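You operate a simulated robot arm through the tools that you are given. There is no shell and no other tool.

The job below is to be done with a simulated two-armed robot. You get a single attempt, and the scene is never put back.

## Task
Wipe up the spill on the work top surface with the cream cloth and put it back.

Only the result counts: the job must be done as asked and must still hold three seconds after the hand-in. Knocking over, shifting, dropping, spilling or breaking anything else fails it. Flat cloth is picked up by pressing the open fingertips on it (5 to 10 N) and closing them slowly along it; thin cloth reads only 2 to 8 mm in the jaws.

## Robot
Two 7-joint arms with two-finger parallel grippers on one trunk, on a base that drives. Base frame: it is fixed to the floor where the robot stands at the start and does not move with it; the origin is under the middle of the robot, x ahead of it, y to its left, z up; the surface under the hand at the start is at about z = 850. Readings come in mm, rad, newtons and seconds.
The left shoulder is at the start at [64, 182, 1137], the right one opposite. With the tool pointing down near the work surface each hand reaches from about 280 to 740 mm from the robot's upright axis, wherever it stands, measured 20 degrees to its own side. Payload 3.91 kg a hand.
The tool frame of a hand sits at the grasp point between the pads (the TCP): z along the fingers, y along the line on which they close. The tips reach 30 mm beyond it. Largest opening 110 mm; finger width 20, thickness 10; the body of the gripper, 48 by 112 mm, starts 55 mm behind the TCP.
Orientation is that of the tool frame in the base frame, as a unit quaternion [w, x, y, z]. With the fingers straight down and closing along the base's y, the tool's x points along the base's -x, its y along +y and its z along -z.

## Interface
- The arms move only by the tool jog_arm. It takes "left_targets", "right_targets" or both (then of equal length, played together; a hand with none holds still); each is one flat list of numbers, 7 for each row, row after row: the shift along the base's x, y, z in units of 40 mm (1.0 is 40 mm), then the turn, a rotation vector about the base's x, y, z in units of 4 degrees (1.0 is 4 degrees), then the opening, from 0 (shut) to 1 (fully open). In form: [dx, dy, dz, ax, ay, az, grip, dx, dy, dz, ax, ay, az, grip, ...]. A call has 1 to 20 rows; each row shifts and turns the commanded pose from where the row before left it. A call with a number of a shift or a turn outside -1 to 1 is refused whole. Rows are played at 5 a second. More than 50 mm and 0.15 rad between two rows, or a gripper value outside its range, and nothing of the call is played. A pose out of reach is approached as far as the arm can. The call stops where the force on the tool passes 40 N (or 10 N more than at its start, if that is more) or the arm is blocked; 0.2 s more then pass. The fingers move at their own pace (about 72 mm/s each) and stop on an object; they squeeze with about 37 N. The grip force told is the motor's: it shows also when the fingers shut on nothing. Time passes only in rows, and 0.2 s behind the last, so rows that do not move let the fingers close. It gives the time, the measured TCP pose, the force on the tool (base axes), the opening and the grip force at its end, in the units of the frame above (readings bear some noise), with the torque about the TCP (base axes, N m) and any sound that the robot's microphone picked up.
- Cameras (640 x 400 px; columns grow to the right, rows downward): "scene" is now at [202.8, -13.4, 1332.2]; the picture's right is [-0.14, -0.99, 0.00], its down [-0.51, 0.07, -0.86] and it looks along [0.85, -0.12, -0.52] (base axes); focal length 261 px, centre (320, 200). "left" rides on the left gripper at [72, -17, -103] in its tool frame; the picture's right is [0.23, 0.97, 0.00], its down [-0.76, 0.18, -0.62] and it looks along [-0.61, 0.14, 0.78] (tool axes); focal length 222 px, centre (320, 200). "right" rides on the right gripper at [72, 17, -103] in its tool frame; the picture's right is [-0.23, 0.97, 0.00], its down [-0.76, -0.18, -0.62] and it looks along [-0.61, -0.14, 0.78] (tool axes); focal length 222 px, centre (320, 200). There is no depth. A picture from a camera that has moved, and an enlarged one, comes with that camera's place and axes in the base frame and with its lens.
- capture(camera): a new picture of that camera. It takes no simulated time.
- raise_lower(by): slides the trunk up (or, below 0, down) by that many mm; the arms and the scene camera ride with it, the base frame stays. It gives what a move gives, with no picture.
- drive_base(legs): drives the robot by 1 to 6 legs, each [ahead, left, turn to the left] in mm, mm and rad, along the robot's own axes; the way and the turn of a leg run together, so that a leg with both is an arc; at most 1500 mm and 3.142 rad a leg. The arms and the cameras ride along, it lands a little off, and it stops where it bumps. It gives what a move gives.
- turn_head(pan, tilt): turns the head with the scene camera to pan (to the left, within 1.396 rad either way) and tilt (down, from -0.506 to 1.204), counted from straight ahead of the robot. It gives what a move gives.
- inspect(camera, box): a new picture of the part [left, top, right, bottom] of that camera's present view, enlarged. It takes no simulated time.
- close_job(): hands the job in; it is judged then, once.

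Nothing tells you exact positions but the pictures and the camera data. Unless the task says otherwise, let go and move clear before handing in.

The tools are called after ">>>" as a command line: name --argument value ..., lists and objects as JSON in quotes. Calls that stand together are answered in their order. jog_arm: Moves the arms, as the interface text tells. Its arguments: {"type":"object","properties":{"left_targets":{"type":"array"},"right_targets":{"type":"array"}},"required":[]} The other tools are called the same way: raise_lower (by) slides the trunk up or down; drive_base (legs) drives the base; turn_head (pan, tilt) turns the head that bears the scene camera; capture (camera) takes a picture; inspect (camera, box) takes an enlarged picture of a part of a camera's view; close_job () hands the job in.

At the start:

```text
t: 0.0
left_tcp_pos: [564.0, 201.8, 1072.2]
left_ee_rot: [0.0, 0.0, 1.0, 0.0]
left_contact_force: [0.5, -0.3, 0.2]
left_torque: [0.0, -0.01, -0.05]
left_opening: 110.3
left_gripper_force: 0.1
right_tcp_pos: [399.8, -162.0, 1161.2]
right_ee_rot: [-0.001, 0.001, 1.0, 0.0]
right_contact_force: [-0.8, 0.7, 0.6]
right_torque: [0.02, 0.03, 0.01]
right_opening: 109.9
right_gripper_force: 0.2
trunk travel left (down, up): [-400.0, 114.0]
robot x, y, heading: [2.9, 2.3, 0.003]
head pan, tilt: [-0.141, 0.545]
```

scene: 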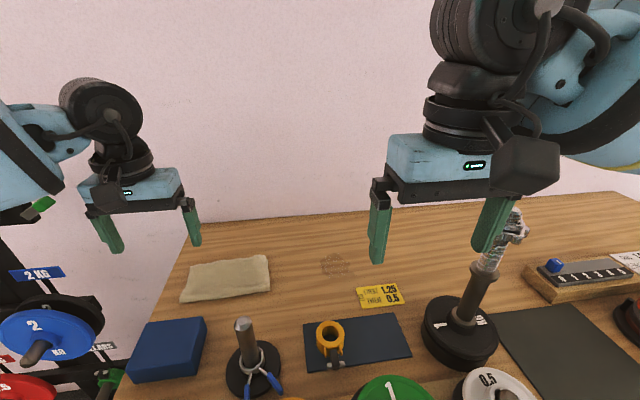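
right: 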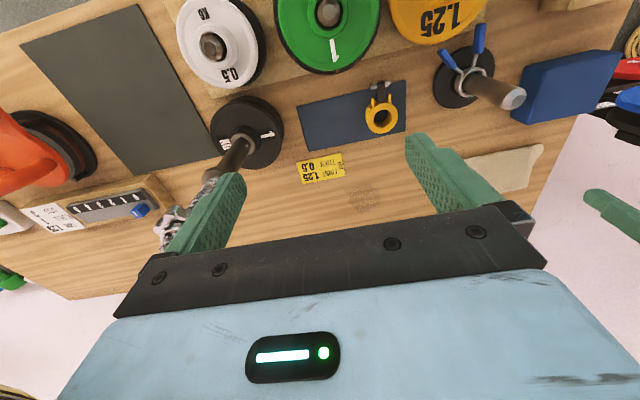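
left: 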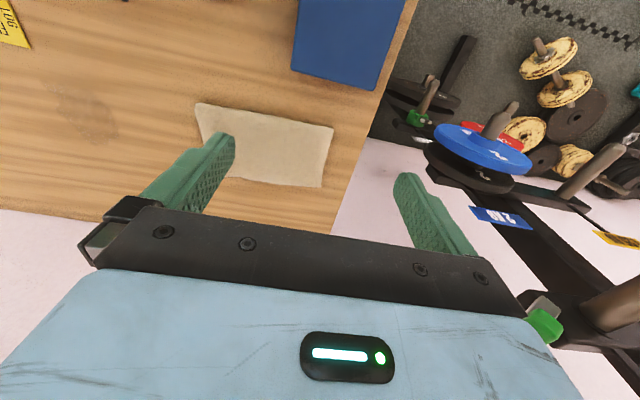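

I see a wooden bench with a cream cloth at the far left and a faint, spill-like patch around pixel (335,263) to its right. I'll look closer before moving.

>>> inspect --camera "scene" --box '[160, 220, 420, 380]'

>>> inspect --camera "left" --box '[0, 40, 340, 250]'

>>> inspect --camera "right" --box '[280, 80, 560, 255]'

```text
2.46 times, centred on (290, 300) of scene
camera zoom: at [202.8, -13.4, 1332.2], right [-0.14, -0.99, 0.0], down [-0.51, 0.07, -0.86], along [0.85, -0.12, -0.52], focal length 642 px, centre (394, -46)
```

zoom: 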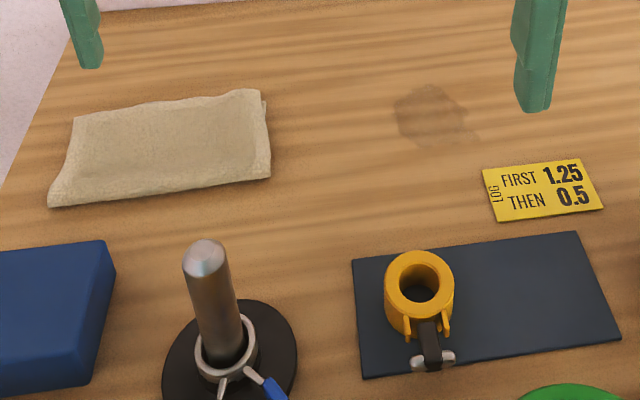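

```text
1.88 times, centred on (170, 145) of left
camera zoom: at [490.7, 185.0, 1176.4], right [-0.23, 0.97, 0.0], down [0.76, 0.18, 0.62], along [0.61, 0.14, -0.78], focal length 418 px, centre (602, 304)
```

zoom: 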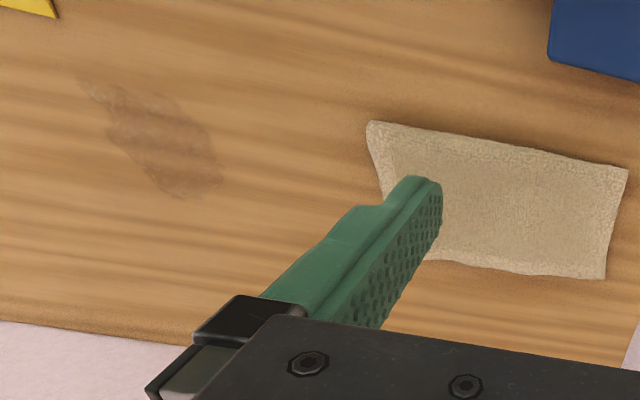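

```text
2.29 times, centred on (420, 168) of right
camera zoom: at [327.1, -145.6, 1264.3], right [0.23, 0.97, 0.0], down [0.76, -0.18, 0.62], along [0.61, -0.14, -0.78], focal length 508 px, centre (91, 274)
```

zoom: 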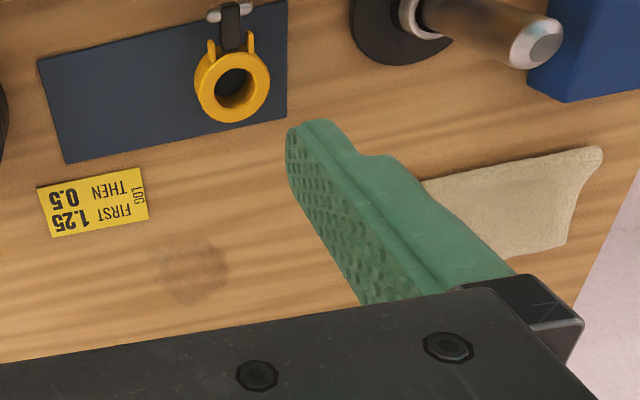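

The cloth lies at roughly x 610–730, y 45–240. The spill is at about x 630–715, y −157 to −82, with the table at z≈850. The left hand needs a base turn to reach both, so I'll look around for clearance first.

>>> turn_head --pan 0.0 --tilt 1.2

>>> capture --camera "scene"

>>> turn_head --pan -0.9 --tilt 0.9

>>> capture --camera "scene"

>>> turn_head --pan 0.9 --tilt 0.9

>>> capture --camera "scene"

```text
t: 1.0
left_tcp_pos: [563.0, 202.0, 1071.5]
left_ee_rot: [0.0, 0.0, 1.0, 0.0]
left_contact_force: [0.6, 0.5, 0.3]
left_torque: [0.02, 0.0, 0.01]
left_opening: 109.8
left_gripper_force: 0.2
right_tcp_pos: [399.7, -161.8, 1160.3]
right_ee_rot: [0.0, 0.0, 1.0, 0.0]
right_contact_force: [0.0, -0.5, 0.8]
right_torque: [-0.02, 0.0, 0.0]
right_opening: 109.8
right_gripper_force: 0.0
trunk travel left (down, up): [-400.0, 114.0]
robot x, y, heading: [-4.2, -2.0, -0.002]
head pan, tilt: [0.0, 1.201]
```

```text
taken
camera scene: at [169.7, -0.7, 1282.7], right [0.0, -1.0, 0.0], down [-0.93, 0.0, -0.36], along [0.36, 0.0, -0.93], focal length 261 px, centre (320, 200)
```

scene: 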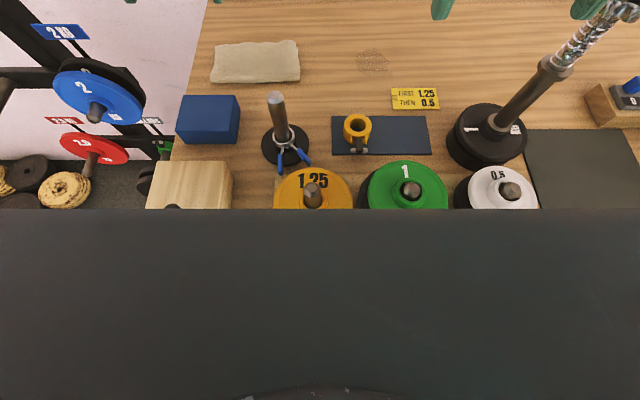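

```text
t: 2.2
left_tcp_pos: [563.2, 202.1, 1072.1]
left_ee_rot: [0.0, 0.0, 1.0, 0.0]
left_contact_force: [0.2, -0.3, -0.8]
left_torque: [-0.01, -0.02, -0.02]
left_opening: 109.8
left_gripper_force: 0.2
right_tcp_pos: [400.0, -162.0, 1161.6]
right_ee_rot: [0.001, -0.001, 1.0, -0.001]
right_contact_force: [-0.5, -0.3, -0.5]
right_torque: [-0.01, -0.01, 0.01]
right_opening: 109.9
right_gripper_force: 0.0
trunk travel left (down, up): [-400.0, 114.0]
robot x, y, heading: [1.2, -1.5, 0.004]
head pan, tilt: [-0.901, 0.901]
```

```text
taken
camera scene: at [160.7, -59.8, 1302.4], right [-0.78, -0.62, 0.0], down [-0.49, 0.61, -0.62], along [0.39, -0.49, -0.78], focal length 261 px, centre (320, 200)
```

scene: 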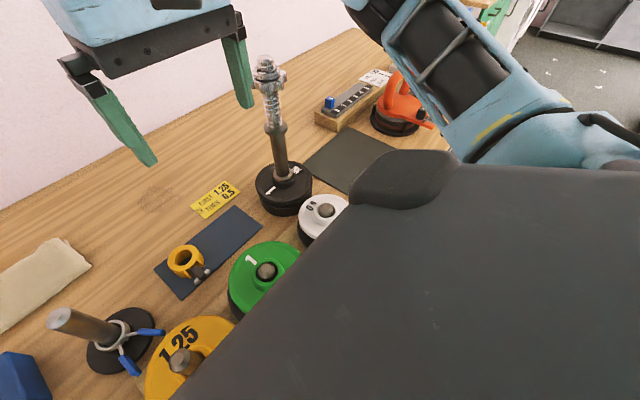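

```text
t: 4.0
left_tcp_pos: [563.6, 202.4, 1073.6]
left_ee_rot: [0.001, 0.0, 1.0, 0.0]
left_contact_force: [0.0, -0.3, 0.1]
left_torque: [0.0, -0.01, 0.01]
left_opening: 110.2
left_gripper_force: 0.1
right_tcp_pos: [399.6, -161.2, 1160.2]
right_ee_rot: [-0.001, 0.0, 1.0, 0.0]
right_contact_force: [-0.3, -0.3, 0.2]
right_torque: [0.03, -0.03, -0.02]
right_opening: 110.2
right_gripper_force: 0.1
trunk travel left (down, up): [-400.0, 114.0]
robot x, y, heading: [2.2, 0.4, -0.002]
head pan, tilt: [0.901, 0.901]
```

```text
taken
camera scene: at [160.7, 58.4, 1302.4], right [0.78, -0.62, 0.0], down [-0.49, -0.61, -0.62], along [0.39, 0.49, -0.78], focal length 261 px, centre (320, 200)
```

scene: 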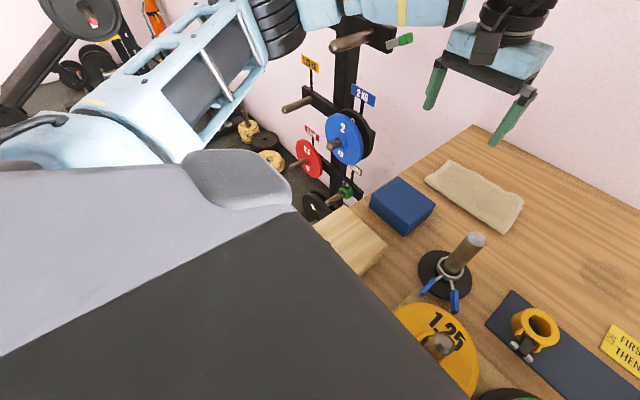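

The space around the robot is clear apart from the tall post at about (440,−300), so I'll tuck the right hand in. Then I'll turn the base about 0.5 rad to the right in steps.

>>> jog_arm --right_targets '[-0.5, 0, 0.6, 0, 0, 0, 1, -0.5, 0, 0.6, 0, 0, 0, 1, -0.5, 0, 0.6, 0, 0, 0, 1, 0, 0, 0, 0, 0, 0, 1]'

>>> drive_base --legs '[[0, 0, -0.25]]'

>>> turn_head --pan 0.3 --tilt 0.8

>>> capture --camera "scene"

```text
t: 5.0
left_tcp_pos: [563.1, 201.5, 1073.9]
left_ee_rot: [0.0, 0.0, 1.0, 0.0]
left_contact_force: [-0.2, 0.7, -0.4]
left_torque: [-0.01, 0.02, -0.02]
left_opening: 109.7
left_gripper_force: 0.0
right_tcp_pos: [341.2, -161.5, 1233.8]
right_ee_rot: [0.0, 0.0, 1.0, 0.0]
right_contact_force: [-0.2, -0.2, -1.0]
right_torque: [-0.03, 0.01, -0.03]
right_opening: 110.0
right_gripper_force: 0.2
trunk travel left (down, up): [-400.0, 114.0]
robot x, y, heading: [-1.1, -1.1, 0.004]
head pan, tilt: [0.901, 0.901]
```

```text
t: 6.3
left_tcp_pos: [594.6, 55.7, 1072.4]
left_ee_rot: [-0.001, 0.124, 0.992, 0.0]
left_contact_force: [-0.5, 0.2, -0.3]
left_torque: [-0.01, -0.03, 0.03]
left_opening: 109.9
left_gripper_force: 0.1
right_tcp_pos: [290.6, -240.7, 1233.0]
right_ee_rot: [0.0, 0.125, 0.992, 0.0]
right_contact_force: [-0.3, -0.3, -0.2]
right_torque: [-0.01, 0.02, 0.03]
right_opening: 109.9
right_gripper_force: 0.0
trunk travel left (down, up): [-400.0, 114.0]
robot x, y, heading: [-3.2, -1.1, -0.249]
head pan, tilt: [0.901, 0.901]
```

```text
t: 7.3
left_tcp_pos: [595.9, 56.0, 1073.9]
left_ee_rot: [0.0, 0.124, 0.992, 0.0]
left_contact_force: [0.0, -0.3, 0.4]
left_torque: [-0.04, -0.02, 0.02]
left_opening: 110.1
left_gripper_force: 0.1
right_tcp_pos: [290.3, -239.9, 1232.2]
right_ee_rot: [0.0, 0.125, 0.992, 0.0]
right_contact_force: [-0.3, 0.1, -0.8]
right_torque: [-0.03, 0.03, 0.03]
right_opening: 109.8
right_gripper_force: 0.2
trunk travel left (down, up): [-400.0, 114.0]
robot x, y, heading: [-0.3, 0.1, -0.25]
head pan, tilt: [0.3, 0.799]
```

```text
taken
camera scene: at [190.8, -24.7, 1310.3], right [0.05, -1.0, 0.0], down [-0.72, -0.04, -0.7], along [0.7, 0.04, -0.72], focal length 261 px, centre (320, 200)
```

scene: 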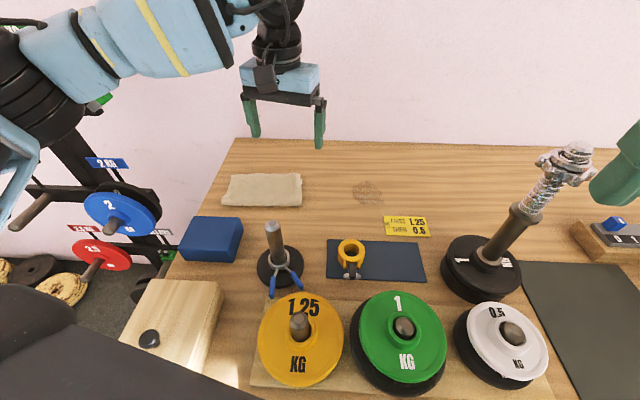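

The first turn went cleanly. I'll turn the rest of the way and recheck.

>>> drive_base --legs '[[0, 0, -0.22]]'

>>> turn_head --pan 0.5 --tilt 0.75

>>> capture --camera "scene"

>>> capture --camera "left"

```text
t: 8.5
left_tcp_pos: [594.7, -72.6, 1072.8]
left_ee_rot: [0.0, 0.231, 0.973, 0.0]
left_contact_force: [0.2, 0.3, 0.7]
left_torque: [0.02, 0.0, -0.01]
left_opening: 109.7
left_gripper_force: 0.1
right_tcp_pos: [233.4, -297.1, 1233.0]
right_ee_rot: [0.0, 0.232, 0.973, 0.0]
right_contact_force: [-0.4, 0.1, 0.4]
right_torque: [0.0, 0.02, 0.0]
right_opening: 110.0
right_gripper_force: 0.1
trunk travel left (down, up): [-400.0, 114.0]
robot x, y, heading: [-0.8, 1.3, -0.47]
head pan, tilt: [0.3, 0.799]
```

```text
t: 9.2
left_tcp_pos: [594.4, -72.6, 1073.0]
left_ee_rot: [0.0, 0.232, 0.973, 0.0]
left_contact_force: [0.2, 0.5, 0.3]
left_torque: [-0.01, -0.01, 0.04]
left_opening: 109.9
left_gripper_force: 0.0
right_tcp_pos: [232.4, -296.9, 1233.9]
right_ee_rot: [0.0, 0.23, 0.973, 0.0]
right_contact_force: [-0.5, 0.5, -0.3]
right_torque: [-0.01, -0.01, 0.01]
right_opening: 109.9
right_gripper_force: 0.1
trunk travel left (down, up): [-400.0, 114.0]
robot x, y, heading: [1.4, -1.0, -0.466]
head pan, tilt: [0.499, 0.75]
```

```text
taken
camera scene: at [184.4, -49.2, 1314.3], right [0.03, -1.0, 0.0], down [-0.68, -0.02, -0.73], along [0.73, 0.02, -0.68], focal length 261 px, centre (320, 200)
```

scene: 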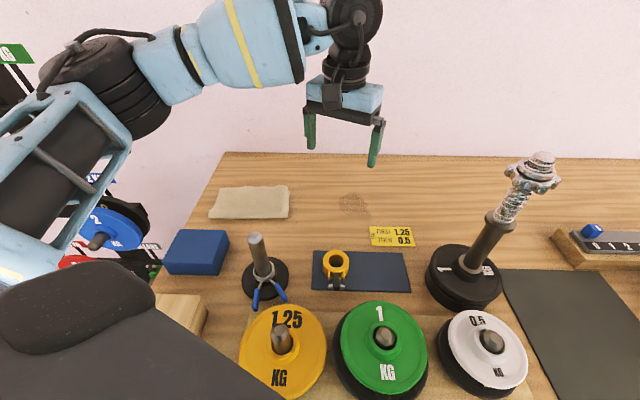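

```text
taken
camera left: at [521.7, -55.1, 1176.5], right [0.23, 0.97, 0.0], down [0.76, -0.18, 0.62], along [0.61, -0.15, -0.78], focal length 222 px, centre (320, 200)
```

left: 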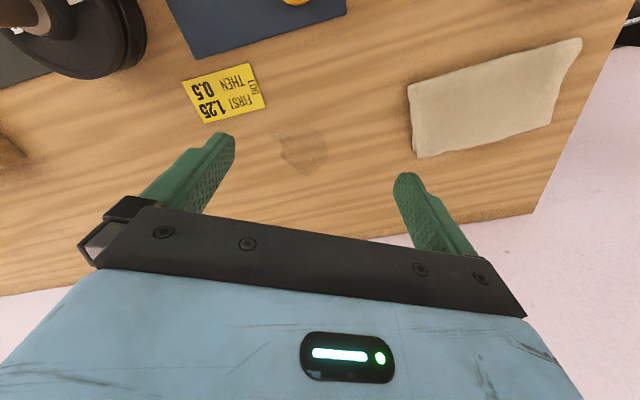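

The way is clear. I'll bring the left hand over the cloth at a safe height and turn it so the fingers close along base y.

>>> jog_arm --left_targets '[0.175, 0.54, -0.2, 0, 0, 0.84, 0.5, 0.175, 0.54, -0.2, 0, 0, 0.84, 0.5, 0.175, 0.54, -0.2, 0, 0, 0.84, 0.5, 0.175, 0.54, -0.2, 0, 0, 0.84, 0.5, 0.175, 0.54, -0.2, 0, 0, 0.84, 0.5, 0.175, 0.54, -0.2, 0, 0, 0.84, 0.5, 0.175, 0.54, -0.2, 0, 0, 0.84, 0.5, 0.175, 0.54, -0.2, 0, 0, 0.84, 0.5, 0, 0, 0, 0, 0, 0, 0.5]'

>>> capture --camera "left"

>>> capture --camera "scene"

```text
t: 11.2
left_tcp_pos: [651.5, 97.4, 1007.3]
left_ee_rot: [0.0, -0.003, 1.0, 0.0]
left_contact_force: [-0.4, 0.4, 0.6]
left_torque: [0.03, 0.01, -0.01]
left_opening: 55.0
left_gripper_force: 0.2
right_tcp_pos: [232.2, -297.2, 1232.9]
right_ee_rot: [0.0, 0.23, 0.973, 0.001]
right_contact_force: [0.0, -0.6, 0.0]
right_torque: [-0.01, -0.04, 0.01]
right_opening: 109.9
right_gripper_force: 0.0
trunk travel left (down, up): [-400.0, 114.0]
robot x, y, heading: [2.4, -1.6, -0.465]
head pan, tilt: [0.499, 0.75]
```

```text
taken
camera left: at [578.6, 81.6, 1111.1], right [-0.23, 0.97, 0.0], down [0.76, 0.18, 0.62], along [0.61, 0.14, -0.78], focal length 222 px, centre (320, 200)
```

left: 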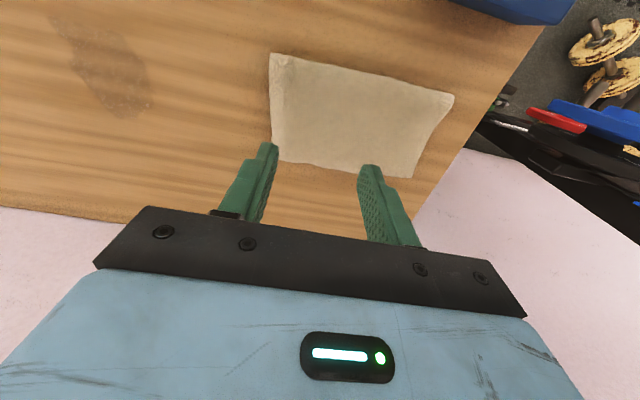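

```text
taken
camera scene: at [184.3, -49.6, 1314.4], right [0.03, -1.0, 0.0], down [-0.68, -0.02, -0.73], along [0.73, 0.02, -0.68], focal length 261 px, centre (320, 200)
```

scene: 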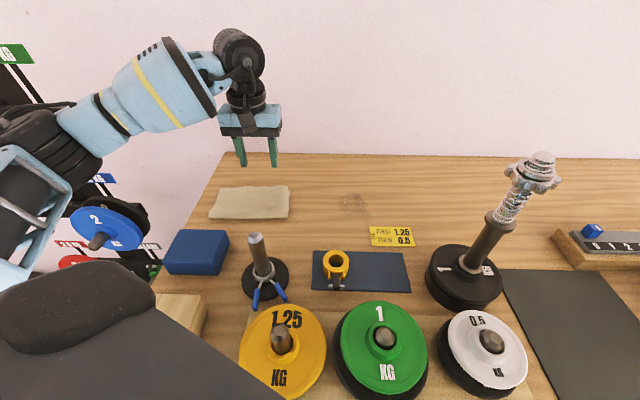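

The cloth corners check out at about (614,39), (607,238), (715,244) and (731,53). I'll pinch near the front edge at (638,97) so the cloth trails away from the yellow card, lowering to just above it first.

>>> jog_arm --left_targets '[-0.17, 0, -0.7, 0, 0, 0, 0.5, -0.17, 0, -0.7, 0, 0, 0, 0.5, 0, 0, -0.7, 0, 0, 0, 0.5, 0, 0, -0.6, 0, 0, 0, 0.5, 0, 0, 0, 0, 0, 0, 0.5]'

>>> capture --camera "left"

```text
t: 12.4
left_tcp_pos: [636.4, 100.5, 901.4]
left_ee_rot: [0.0, -0.002, 1.0, -0.001]
left_contact_force: [1.0, 0.5, -0.2]
left_torque: [0.02, -0.02, -0.01]
left_opening: 55.3
left_gripper_force: 0.0
right_tcp_pos: [230.9, -298.4, 1232.2]
right_ee_rot: [0.0, 0.231, 0.973, 0.0]
right_contact_force: [0.4, 0.8, 0.2]
right_torque: [-0.02, -0.02, 0.04]
right_opening: 109.9
right_gripper_force: 0.2
trunk travel left (down, up): [-400.0, 114.0]
robot x, y, heading: [0.8, -0.3, -0.464]
head pan, tilt: [0.499, 0.75]
```

```text
taken
camera left: at [563.6, 84.1, 1004.8], right [-0.23, 0.97, 0.0], down [0.76, 0.18, 0.62], along [0.61, 0.14, -0.78], focal length 222 px, centre (320, 200)
```

left: 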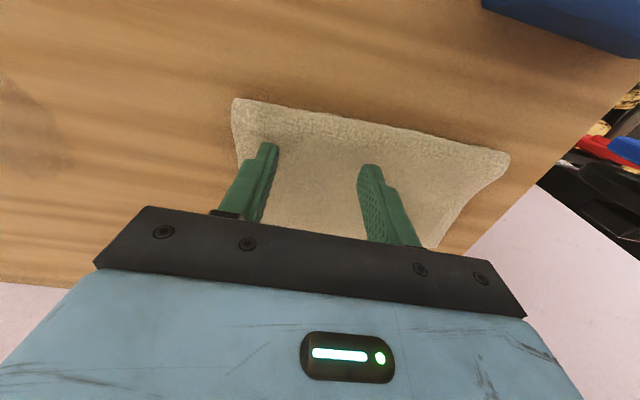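

The fingertips are about 18 mm above the cloth. I'll lower in small steps and watch the force.

>>> jog_arm --left_targets '[0, 0, -0.2, 0, 0, 0, 0.5, 0, 0, -0.1, 0, 0, 0, 0.5, 0, 0, 0, 0, 0, 0, 0.5]'

>>> jog_arm --left_targets '[0, 0, -0.05, 0, 0, 0, 0.5, 0, 0, 0, 0, 0, 0, 0.5]'

>>> jog_arm --left_targets '[0, 0, -0.05, 0, 0, 0, 0.5, 0, 0, 0, 0, 0, 0, 0.5]'

```text
t: 13.2
left_tcp_pos: [635.7, 101.3, 889.3]
left_ee_rot: [0.0, -0.002, 1.0, 0.0]
left_contact_force: [0.0, 0.1, 1.0]
left_torque: [-0.01, 0.02, 0.01]
left_opening: 55.0
left_gripper_force: 0.0
right_tcp_pos: [231.8, -296.0, 1232.8]
right_ee_rot: [0.0, 0.231, 0.973, -0.001]
right_contact_force: [-1.2, 0.1, -0.5]
right_torque: [0.01, 0.0, 0.01]
right_opening: 110.2
right_gripper_force: 0.1
trunk travel left (down, up): [-400.0, 114.0]
robot x, y, heading: [1.7, -3.3, -0.466]
head pan, tilt: [0.499, 0.75]
```

```text
t: 13.8
left_tcp_pos: [635.4, 101.3, 887.5]
left_ee_rot: [0.0, -0.002, 1.0, 0.0]
left_contact_force: [-1.7, 0.5, 3.4]
left_torque: [0.03, 0.02, -0.01]
left_opening: 55.1
left_gripper_force: 0.1
right_tcp_pos: [232.0, -297.1, 1233.1]
right_ee_rot: [-0.001, 0.23, 0.973, 0.0]
right_contact_force: [0.8, -0.6, -0.8]
right_torque: [0.02, 0.0, 0.01]
right_opening: 110.0
right_gripper_force: 0.0
trunk travel left (down, up): [-400.0, 114.0]
robot x, y, heading: [-3.8, 0.0, -0.461]
head pan, tilt: [0.499, 0.75]
```

```text
t: 14.4
left_tcp_pos: [635.6, 101.3, 885.5]
left_ee_rot: [0.001, -0.002, 1.0, -0.001]
left_contact_force: [-0.5, 2.6, 9.1]
left_torque: [0.11, 0.06, -0.04]
left_opening: 55.2
left_gripper_force: 0.1
right_tcp_pos: [231.9, -297.1, 1232.0]
right_ee_rot: [0.0, 0.231, 0.973, 0.001]
right_contact_force: [0.9, -0.3, 0.2]
right_torque: [0.02, -0.02, 0.02]
right_opening: 109.8
right_gripper_force: 0.0
trunk travel left (down, up): [-400.0, 114.0]
robot x, y, heading: [1.3, -1.7, -0.461]
head pan, tilt: [0.499, 0.75]
```

I'm pressing at about 9 N, within the 5–10 N band. Next I'll close the fingers slowly along the cloth.

>>> jog_arm --left_targets '[0, 0, 0, 0, 0, 0, 0.475, 0, 0, 0, 0, 0, 0, 0.45, 0, 0, 0, 0, 0, 0, 0.425, 0, 0, 0, 0, 0, 0, 0.4, 0, 0, 0, 0, 0, 0, 0.375, 0, 0, 0, 0, 0, 0, 0.35, 0, 0, 0, 0, 0, 0, 0.325, 0, 0, 0, 0, 0, 0, 0.3]'

>>> capture --camera "left"

```text
t: 16.2
left_tcp_pos: [636.5, 100.3, 884.2]
left_ee_rot: [0.0, -0.002, 1.0, -0.001]
left_contact_force: [1.0, -0.2, 12.6]
left_torque: [0.0, 0.04, 0.0]
left_opening: 31.6
left_gripper_force: 0.0
right_tcp_pos: [231.5, -296.8, 1233.0]
right_ee_rot: [0.001, 0.232, 0.973, 0.0]
right_contact_force: [0.0, 0.4, -1.0]
right_torque: [0.0, 0.03, -0.02]
right_opening: 109.6
right_gripper_force: 0.1
trunk travel left (down, up): [-400.0, 114.0]
robot x, y, heading: [2.5, 3.3, -0.464]
head pan, tilt: [0.499, 0.75]
```

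```text
taken
camera left: at [563.2, 83.2, 989.1], right [-0.23, 0.97, 0.0], down [0.76, 0.18, 0.62], along [0.61, 0.14, -0.78], focal length 222 px, centre (320, 200)
```

left: 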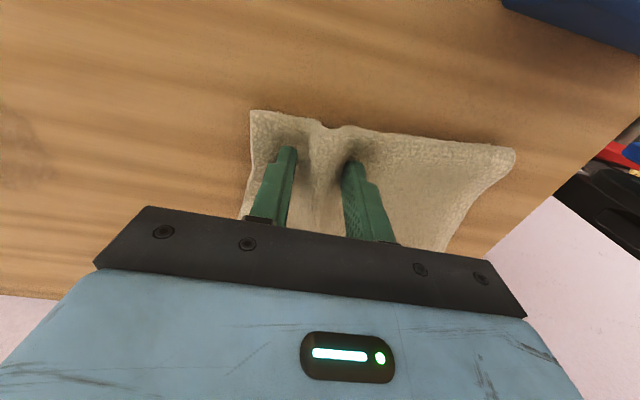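

The cloth is bunching up between the fingers as it should. I'll ease the pressure slightly and finish closing.

>>> jog_arm --left_targets '[0, 0, 0.025, 0, 0, 0, 0.275, 0, 0, 0, 0, 0, 0, 0.25, 0, 0, 0, 0, 0, 0, 0.225, 0, 0, 0, 0, 0, 0, 0.2, 0, 0, 0, 0, 0, 0, 0.175, 0, 0, 0, 0, 0, 0, 0.15, 0, 0, 0, 0, 0, 0, 0.125, 0, 0, 0, 0, 0, 0, 0.1, 0, 0, 0, 0, 0, 0, 0.075, 0, 0, 0, 0, 0, 0, 0.05, 0, 0, 0, 0, 0, 0, 0.025, 0, 0, 0, 0, 0, 0, 0, 0, 0, 0, 0, 0, 0, 0, 0, 0, 0, 0, 0, 0, 0]'

>>> capture --camera "left"

```text
t: 19.2
left_tcp_pos: [634.6, 100.2, 887.0]
left_ee_rot: [0.001, -0.002, 1.0, 0.001]
left_contact_force: [-1.8, 0.8, 7.1]
left_torque: [-0.07, -0.02, -0.04]
left_opening: 8.4
left_gripper_force: 36.4
right_tcp_pos: [232.0, -297.4, 1232.8]
right_ee_rot: [0.0, 0.232, 0.973, 0.0]
right_contact_force: [0.2, -0.1, 0.0]
right_torque: [0.01, 0.03, 0.01]
right_opening: 110.0
right_gripper_force: 0.1
trunk travel left (down, up): [-400.0, 114.0]
robot x, y, heading: [0.2, 2.7, -0.467]
head pan, tilt: [0.499, 0.75]
```

```text
taken
camera left: at [563.5, 83.0, 989.8], right [-0.23, 0.97, 0.0], down [0.76, 0.18, 0.62], along [0.61, 0.14, -0.78], focal length 222 px, centre (320, 200)
```

left: 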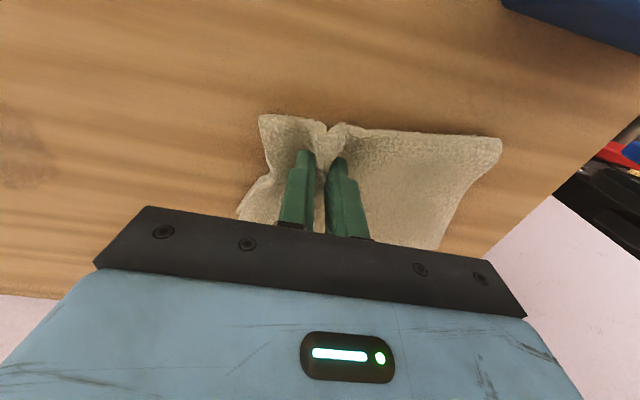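

The cloth is gripped at 8.4 mm. I'll lift it slightly and drag toward the spill, then check.

>>> jog_arm --left_targets '[0, 0, 0.3, 0, 0, 0, 0, 0.1, -0.4, 0.1, 0, 0, 0, 0, 0.1, -0.5, 0, 0, 0, 0, 0, 0.1, -0.5, 0, 0, 0, 0, 0, 0.1, -0.5, 0, 0, 0, 0, 0, 0.1, -0.5, 0, 0, 0, 0, 0, 0, -0.5, 0, 0, 0, 0, 0, 0, 0, 0, 0, 0, 0, 0]'

>>> capture --camera "left"

>>> inspect --camera "scene" --box '[180, 100, 440, 260]'

```text
t: 21.0
left_tcp_pos: [655.3, -14.7, 901.5]
left_ee_rot: [0.001, -0.002, 1.0, 0.0]
left_contact_force: [0.6, 0.5, 0.2]
left_torque: [-0.05, -0.03, -0.02]
left_opening: 8.1
left_gripper_force: 36.8
right_tcp_pos: [231.7, -296.4, 1233.0]
right_ee_rot: [0.0, 0.231, 0.973, 0.0]
right_contact_force: [0.4, 0.1, -0.4]
right_torque: [-0.02, 0.0, 0.0]
right_opening: 110.0
right_gripper_force: 0.0
trunk travel left (down, up): [-400.0, 114.0]
robot x, y, heading: [0.4, -0.5, -0.465]
head pan, tilt: [0.499, 0.75]
```

```text
taken
camera left: at [583.5, -32.7, 1005.8], right [-0.23, 0.97, 0.0], down [0.76, 0.18, 0.62], along [0.61, 0.14, -0.78], focal length 222 px, centre (320, 200)
```

left: 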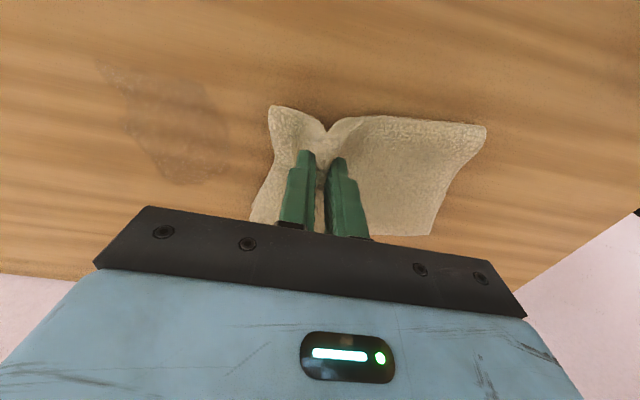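

```text
2.46 times, centred on (310, 180) of scene
camera zoom: at [184.4, -48.8, 1314.4], right [0.03, -1.0, 0.0], down [-0.68, -0.02, -0.73], along [0.73, 0.02, -0.68], focal length 642 px, centre (345, 249)
```

zoom: 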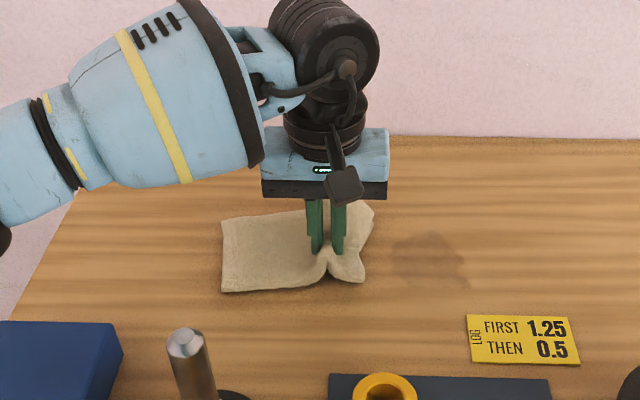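

The cloth trails well and keeps its shape. The spill spans about x 628–718, y −160 to −82. I'll go to its right edge, lower to light contact, and check the force.

>>> jog_arm --left_targets '[-0.2, -0.5, 0, 0, 0, 0, 0, -0.2, -0.5, 0, 0, 0, 0, 0, 0, 0, -0.2, 0, 0, 0, 0, 0, 0, -0.15, 0, 0, 0, 0, 0, 0, 0, 0, 0, 0, 0]'

```text
t: 22.2
left_tcp_pos: [640.2, -54.3, 889.1]
left_ee_rot: [0.001, -0.002, 1.0, -0.001]
left_contact_force: [0.5, 0.7, 4.5]
left_torque: [-0.04, -0.03, 0.02]
left_opening: 8.2
left_gripper_force: 36.8
right_tcp_pos: [231.7, -296.8, 1233.2]
right_ee_rot: [0.0, 0.231, 0.973, -0.001]
right_contact_force: [0.1, -0.2, -0.3]
right_torque: [0.0, 0.02, 0.03]
right_opening: 109.9
right_gripper_force: 0.1
trunk travel left (down, up): [-400.0, 114.0]
robot x, y, heading: [-4.7, 0.3, -0.462]
head pan, tilt: [0.499, 0.75]
```

>>> jog_arm --left_targets '[0, 0, -0.03, 0, 0, 0, 0, 0, -0.35, 0, 0, 0, 0, 0, 0, -0.35, 0, 0, 0, 0, 0, 0, -0.35, 0, 0, 0, 0, 0, 0, -0.35, 0, 0, 0, 0, 0, 0, -0.35, 0, 0, 0, 0, 0]'

>>> capture --camera "left"

>>> inspect --camera "scene" --box '[240, 130, 470, 270]'

```text
t: 23.6
left_tcp_pos: [640.1, -124.9, 886.1]
left_ee_rot: [-0.001, -0.001, 1.0, 0.0]
left_contact_force: [-0.1, 1.6, 6.1]
left_torque: [-0.05, -0.01, 0.02]
left_opening: 8.2
left_gripper_force: 37.4
right_tcp_pos: [232.0, -297.0, 1233.4]
right_ee_rot: [0.0, 0.231, 0.973, 0.0]
right_contact_force: [0.2, 0.1, 1.1]
right_torque: [0.0, -0.02, -0.01]
right_opening: 110.0
right_gripper_force: 0.0
trunk travel left (down, up): [-400.0, 114.0]
robot x, y, heading: [-1.4, -3.3, -0.464]
head pan, tilt: [0.499, 0.75]
```

```text
taken
camera left: at [568.0, -142.8, 991.0], right [-0.23, 0.97, 0.0], down [0.76, 0.18, 0.62], along [0.61, 0.14, -0.78], focal length 222 px, centre (320, 200)
```

left: 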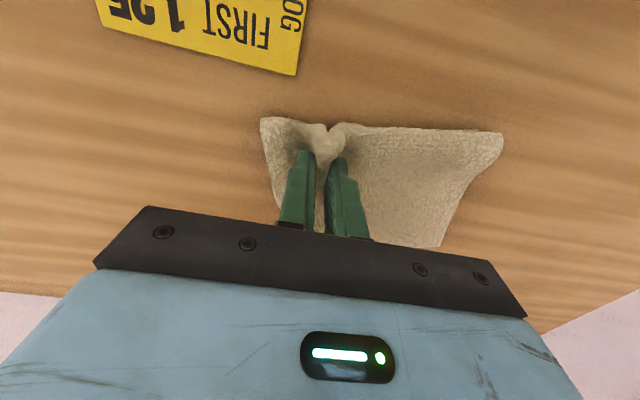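

```text
2.78 times, centred on (355, 200) of scene
camera zoom: at [184.0, -49.3, 1314.4], right [0.03, -1.0, 0.0], down [-0.68, -0.02, -0.73], along [0.73, 0.02, -0.68], focal length 726 px, centre (223, 200)
```

zoom: 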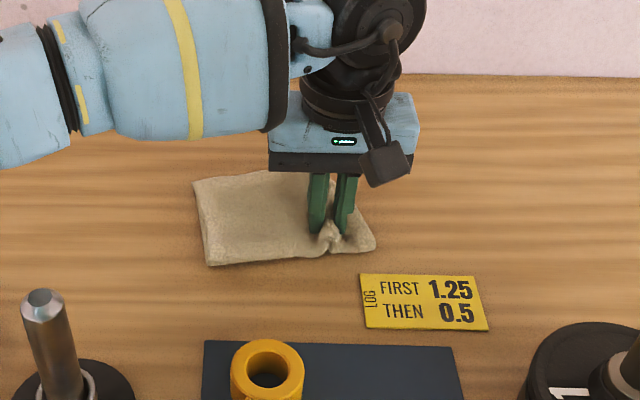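

About 25 mm of clearance to the card and 6 N of contact. I'll continue with a zigzag wipe.

>>> jog_arm --left_targets '[0, -0.35, 0, 0, 0, 0, 0, 0, -0.35, 0, 0, 0, 0, 0, 0, -0.3, 0, 0, 0, 0, 0, 0.35, 0, 0, 0, 0, 0, 0, 0, 0.4, 0, 0, 0, 0, 0, 0, 0.4, 0, 0, 0, 0, 0, 0, 0.4, 0, 0, 0, 0, 0, 0, 0.4, 0, 0, 0, 0, 0, 0, 0.4, 0, 0, 0, 0, 0, 0, 0.4, 0, 0, 0, 0, 0]'

>>> capture --camera "left"

>>> inspect --camera "scene" --box '[240, 130, 470, 270]'

```text
t: 25.8
left_tcp_pos: [653.9, -69.1, 889.8]
left_ee_rot: [0.0, -0.002, 1.0, 0.0]
left_contact_force: [0.5, -0.3, 2.1]
left_torque: [-0.06, -0.05, -0.03]
left_opening: 8.4
left_gripper_force: 36.9
right_tcp_pos: [231.9, -296.0, 1233.1]
right_ee_rot: [0.0, 0.231, 0.973, 0.0]
right_contact_force: [0.7, -0.8, -1.2]
right_torque: [-0.02, 0.03, 0.0]
right_opening: 109.9
right_gripper_force: 0.1
trunk travel left (down, up): [-400.0, 114.0]
robot x, y, heading: [2.1, -1.6, -0.466]
head pan, tilt: [0.499, 0.75]
```

```text
taken
camera left: at [582.0, -86.3, 992.1], right [-0.23, 0.97, 0.0], down [0.76, 0.18, 0.62], along [0.61, 0.14, -0.78], focal length 222 px, centre (320, 200)
```

left: 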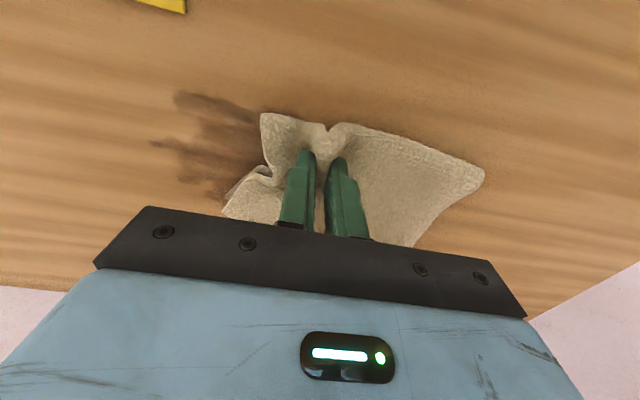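

```text
2.78 times, centred on (355, 200) of scene
camera zoom: at [184.3, -48.7, 1314.4], right [0.03, -1.0, 0.0], down [-0.68, -0.02, -0.73], along [0.73, 0.02, -0.68], focal length 726 px, centre (223, 200)
```

zoom: 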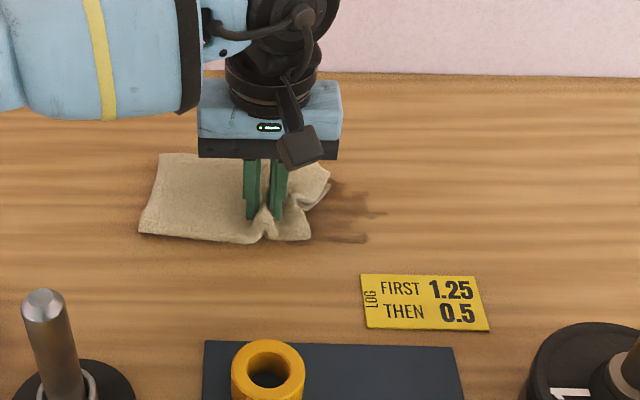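

Part of the film has smeared toward −y, so it's a wet film that gets pushed ahead of the cloth. Let me look closer.

>>> inspect --camera "left" --box '[100, 50, 360, 210]'

>>> inspect --camera "scene" --box '[300, 160, 430, 240]'

```text
2.46 times, centred on (230, 130) of left
camera zoom: at [582.0, -86.3, 992.1], right [-0.23, 0.97, 0.0], down [0.76, 0.18, 0.62], along [0.61, 0.14, -0.78], focal length 547 px, centre (542, 372)
```

zoom: 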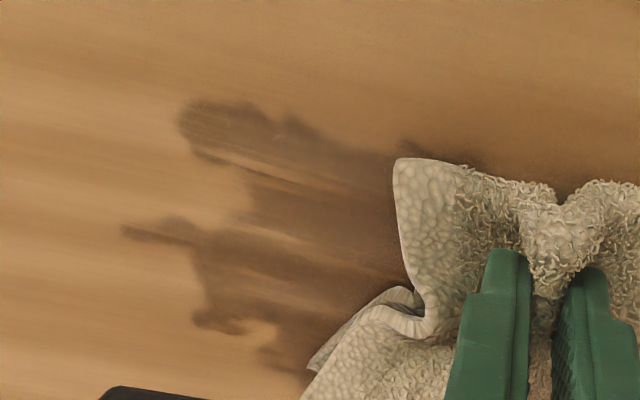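

```text
4.92 times, centred on (365, 200) of scene
camera zoom: at [184.3, -48.7, 1314.4], right [0.03, -1.0, 0.0], down [-0.68, -0.02, -0.73], along [0.73, 0.02, -0.68], focal length 1284 px, centre (98, 200)
```

zoom: 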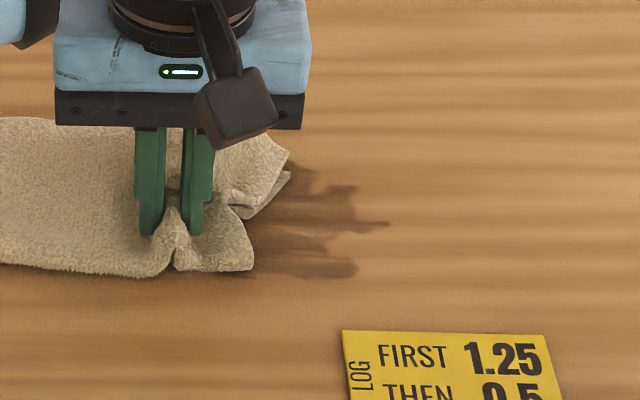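

The film is still mostly there, so I'll wipe inward instead: lift, start beyond the −y edge, press a bit harder, and stroke back toward +y.

>>> jog_arm --left_targets '[0, 0, 0.6, 0, 0, 0, 0, -0.1, -0.8, 0.15, 0, 0, 0, 0, -0.1, -0.8, 0, 0, 0, 0, 0, -0.1, -0.8, 0, 0, 0, 0, 0, -0.1, -0.8, 0, 0, 0, 0, 0, 0, 0, -0.4, 0, 0, 0, 0, 0, 0, -0.39, 0, 0, 0, 0, 0, 0, 0, 0, 0, 0, 0]'

>>> capture --camera "left"

>>> inspect --camera "scene" --box '[240, 130, 470, 270]'

```text
t: 27.6
left_tcp_pos: [638.1, -197.4, 888.6]
left_ee_rot: [0.004, -0.003, 1.0, -0.002]
left_contact_force: [5.0, 0.0, 17.8]
left_torque: [0.0, -0.15, -0.01]
left_opening: 8.5
left_gripper_force: 36.8
right_tcp_pos: [232.0, -296.4, 1234.0]
right_ee_rot: [0.001, 0.231, 0.973, 0.0]
right_contact_force: [0.3, 0.2, 0.4]
right_torque: [0.05, -0.02, 0.01]
right_opening: 110.4
right_gripper_force: 0.0
trunk travel left (down, up): [-400.0, 114.0]
robot x, y, heading: [0.1, -0.8, -0.466]
head pan, tilt: [0.499, 0.75]
```

```text
taken
camera left: at [565.6, -214.2, 992.5], right [-0.23, 0.97, 0.0], down [0.76, 0.18, 0.63], along [0.61, 0.14, -0.78], focal length 222 px, centre (320, 200)
```

left: 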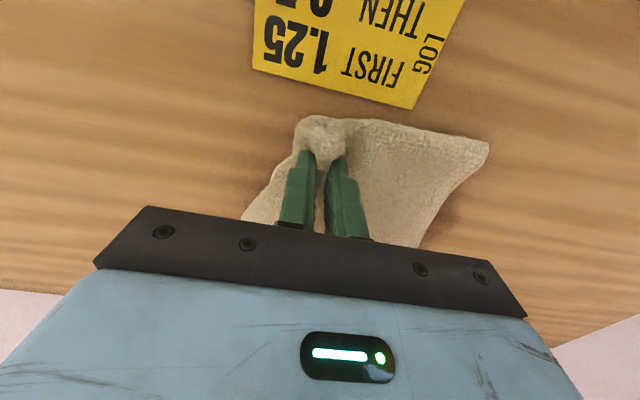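

```text
2.78 times, centred on (355, 200) of scene
camera zoom: at [183.6, -48.5, 1314.7], right [0.03, -1.0, 0.0], down [-0.68, -0.02, -0.73], along [0.73, 0.02, -0.68], focal length 726 px, centre (223, 200)
```

zoom: 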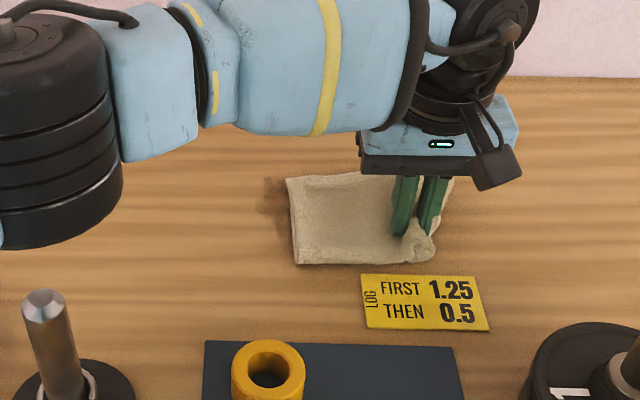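

The front corner tucked under, giving a thicker pad at 18 N. I'll ease off slightly and stroke inward toward +y.

>>> jog_arm --left_targets '[0, 0, 0.05, 0, 0, 0, 0, 0, 0.4, 0, 0, 0, 0, 0, 0, 0.4, 0, 0, 0, 0, 0, 0, 0.4, 0, 0, 0, 0, 0, 0, 0.4, 0, 0, 0, 0, 0, 0, 0.4, 0, 0, 0, 0, 0, 0, 0.4, 0, 0, 0, 0, 0, 0, 0.4, 0, 0, 0, 0, 0, 0, 0.4, 0, 0, 0, 0, 0]'

>>> inspect --camera "left" --box '[100, 50, 360, 210]'

>>> inspect --camera "scene" --box '[240, 130, 470, 270]'

```text
t: 29.6
left_tcp_pos: [637.5, -70.8, 887.7]
left_ee_rot: [0.002, -0.001, 1.0, -0.001]
left_contact_force: [1.1, -7.4, 20.7]
left_torque: [-0.28, 0.02, -0.03]
left_opening: 8.4
left_gripper_force: 36.9
right_tcp_pos: [231.3, -296.9, 1232.1]
right_ee_rot: [0.001, 0.231, 0.973, 0.001]
right_contact_force: [0.9, 0.3, -0.3]
right_torque: [0.01, 0.02, 0.01]
right_opening: 110.2
right_gripper_force: 0.0
trunk travel left (down, up): [-400.0, 114.0]
robot x, y, heading: [-1.5, -0.1, -0.466]
head pan, tilt: [0.499, 0.75]
```

```text
2.46 times, centred on (230, 130) of left
camera zoom: at [565.2, -86.6, 992.2], right [-0.23, 0.97, 0.0], down [0.76, 0.18, 0.62], along [0.61, 0.14, -0.78], focal length 547 px, centre (542, 372)
```

zoom: 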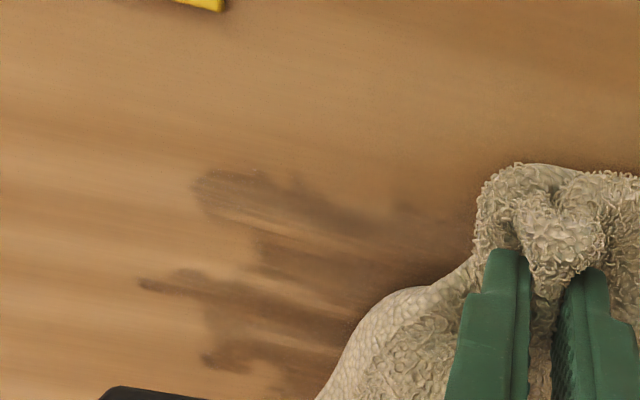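

```text
2.78 times, centred on (355, 200) of scene
camera zoom: at [182.6, -49.4, 1314.6], right [0.03, -1.0, 0.0], down [-0.68, -0.02, -0.73], along [0.73, 0.02, -0.68], focal length 726 px, centre (223, 200)
```

zoom: 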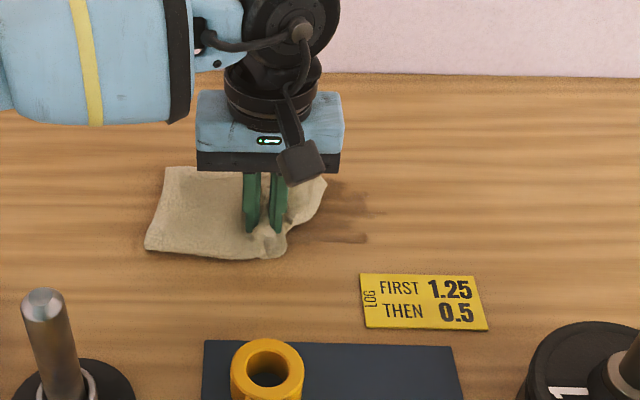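

The film is getting lighter. I'll keep stroking inward, stepping x each time.

>>> jog_arm --left_targets '[0, 0, 0.6, 0, 0, 0, 0, 0.12, -0.8, 0.15, 0, 0, 0, 0, 0.12, -0.8, 0, 0, 0, 0, 0, 0.12, -0.8, 0, 0, 0, 0, 0, 0.12, -0.8, 0, 0, 0, 0, 0, 0, 0, -0.4, 0, 0, 0, 0, 0, 0, -0.37, 0, 0, 0, 0, 0, 0.4, 0, 0, 0, 0, 0, 0, 0.4, 0, 0, 0, 0, 0, 0, 0.4, 0, 0, 0, 0, 0, 0, 0.4, 0, 0, 0, 0, 0, 0, 0.4, 0, 0, 0, 0, 0, 0, 0.4, 0, 0, 0, 0, 0, 0, 0.4, 0, 0, 0, 0, 0, 0, 0.4, 0, 0, 0, 0, 0]'

>>> jog_arm --left_targets '[0, 0, 0.6, 0, 0, 0, 0, 0.1, -0.8, 0.15, 0, 0, 0, 0, 0.1, -0.8, 0, 0, 0, 0, 0, 0.1, -0.8, 0, 0, 0, 0, 0, 0.1, -0.8, 0, 0, 0, 0, 0, 0, 0, -0.4, 0, 0, 0, 0, 0, 0, -0.35, 0, 0, 0, 0, 0, 0.4, 0, 0, 0, 0, 0, 0, 0.4, 0, 0, 0, 0, 0, 0, 0.4, 0, 0, 0, 0, 0, 0, 0.4, 0, 0, 0, 0, 0, 0, 0.4, 0, 0, 0, 0, 0, 0, 0.4, 0, 0, 0, 0, 0, 0, 0.4, 0, 0, 0, 0, 0, 0, 0.4, 0, 0, 0, 0, 0]'

>>> inspect --camera "left" --box '[100, 50, 360, 210]'

>>> inspect --camera "scene" --box '[240, 130, 470, 270]'

```text
t: 32.8
left_tcp_pos: [657.9, -69.0, 888.8]
left_ee_rot: [0.003, -0.001, 1.0, -0.002]
left_contact_force: [0.0, -10.1, 24.7]
left_torque: [-0.33, 0.01, 0.01]
left_opening: 8.0
left_gripper_force: 36.6
right_tcp_pos: [230.1, -295.8, 1233.5]
right_ee_rot: [0.001, 0.231, 0.973, 0.0]
right_contact_force: [0.4, 0.5, -1.1]
right_torque: [0.02, -0.01, -0.01]
right_opening: 110.1
right_gripper_force: 0.0
trunk travel left (down, up): [-400.0, 114.0]
robot x, y, heading: [0.7, -1.7, -0.468]
head pan, tilt: [0.499, 0.75]
```

```text
t: 36.0
left_tcp_pos: [672.0, -70.4, 889.2]
left_ee_rot: [0.002, -0.002, 1.0, 0.0]
left_contact_force: [1.0, -9.6, 23.0]
left_torque: [-0.3, -0.04, -0.02]
left_opening: 8.4
left_gripper_force: 36.9
right_tcp_pos: [229.8, -297.3, 1233.7]
right_ee_rot: [0.001, 0.231, 0.973, 0.0]
right_contact_force: [-0.4, 0.4, 0.1]
right_torque: [-0.02, -0.02, 0.01]
right_opening: 110.1
right_gripper_force: 0.1
trunk travel left (down, up): [-400.0, 114.0]
robot x, y, heading: [-0.7, 0.9, -0.463]
head pan, tilt: [0.499, 0.75]
```

```text
2.46 times, centred on (230, 130) of left
camera zoom: at [599.9, -87.7, 992.5], right [-0.23, 0.97, 0.0], down [0.76, 0.18, 0.63], along [0.61, 0.14, -0.78], focal length 547 px, centre (542, 372)
```

zoom: 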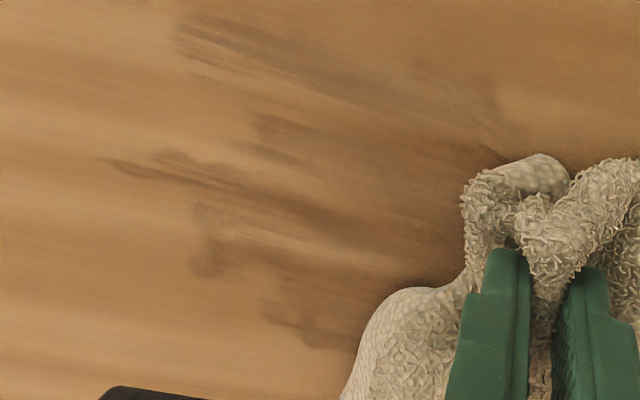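

```text
2.78 times, centred on (355, 200) of scene
camera zoom: at [182.4, -49.5, 1314.7], right [0.03, -1.0, 0.0], down [-0.68, -0.02, -0.73], along [0.73, 0.02, -0.68], focal length 726 px, centre (223, 200)
```

zoom: 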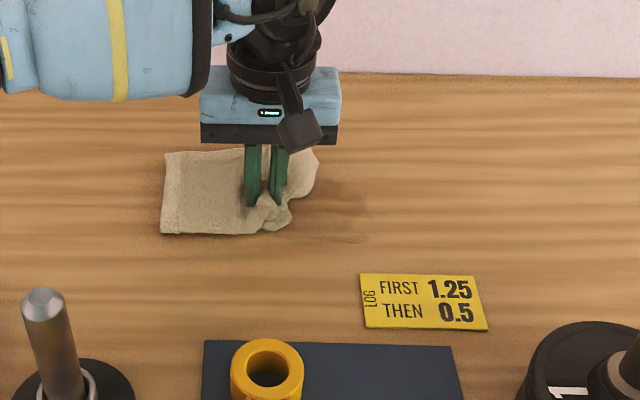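

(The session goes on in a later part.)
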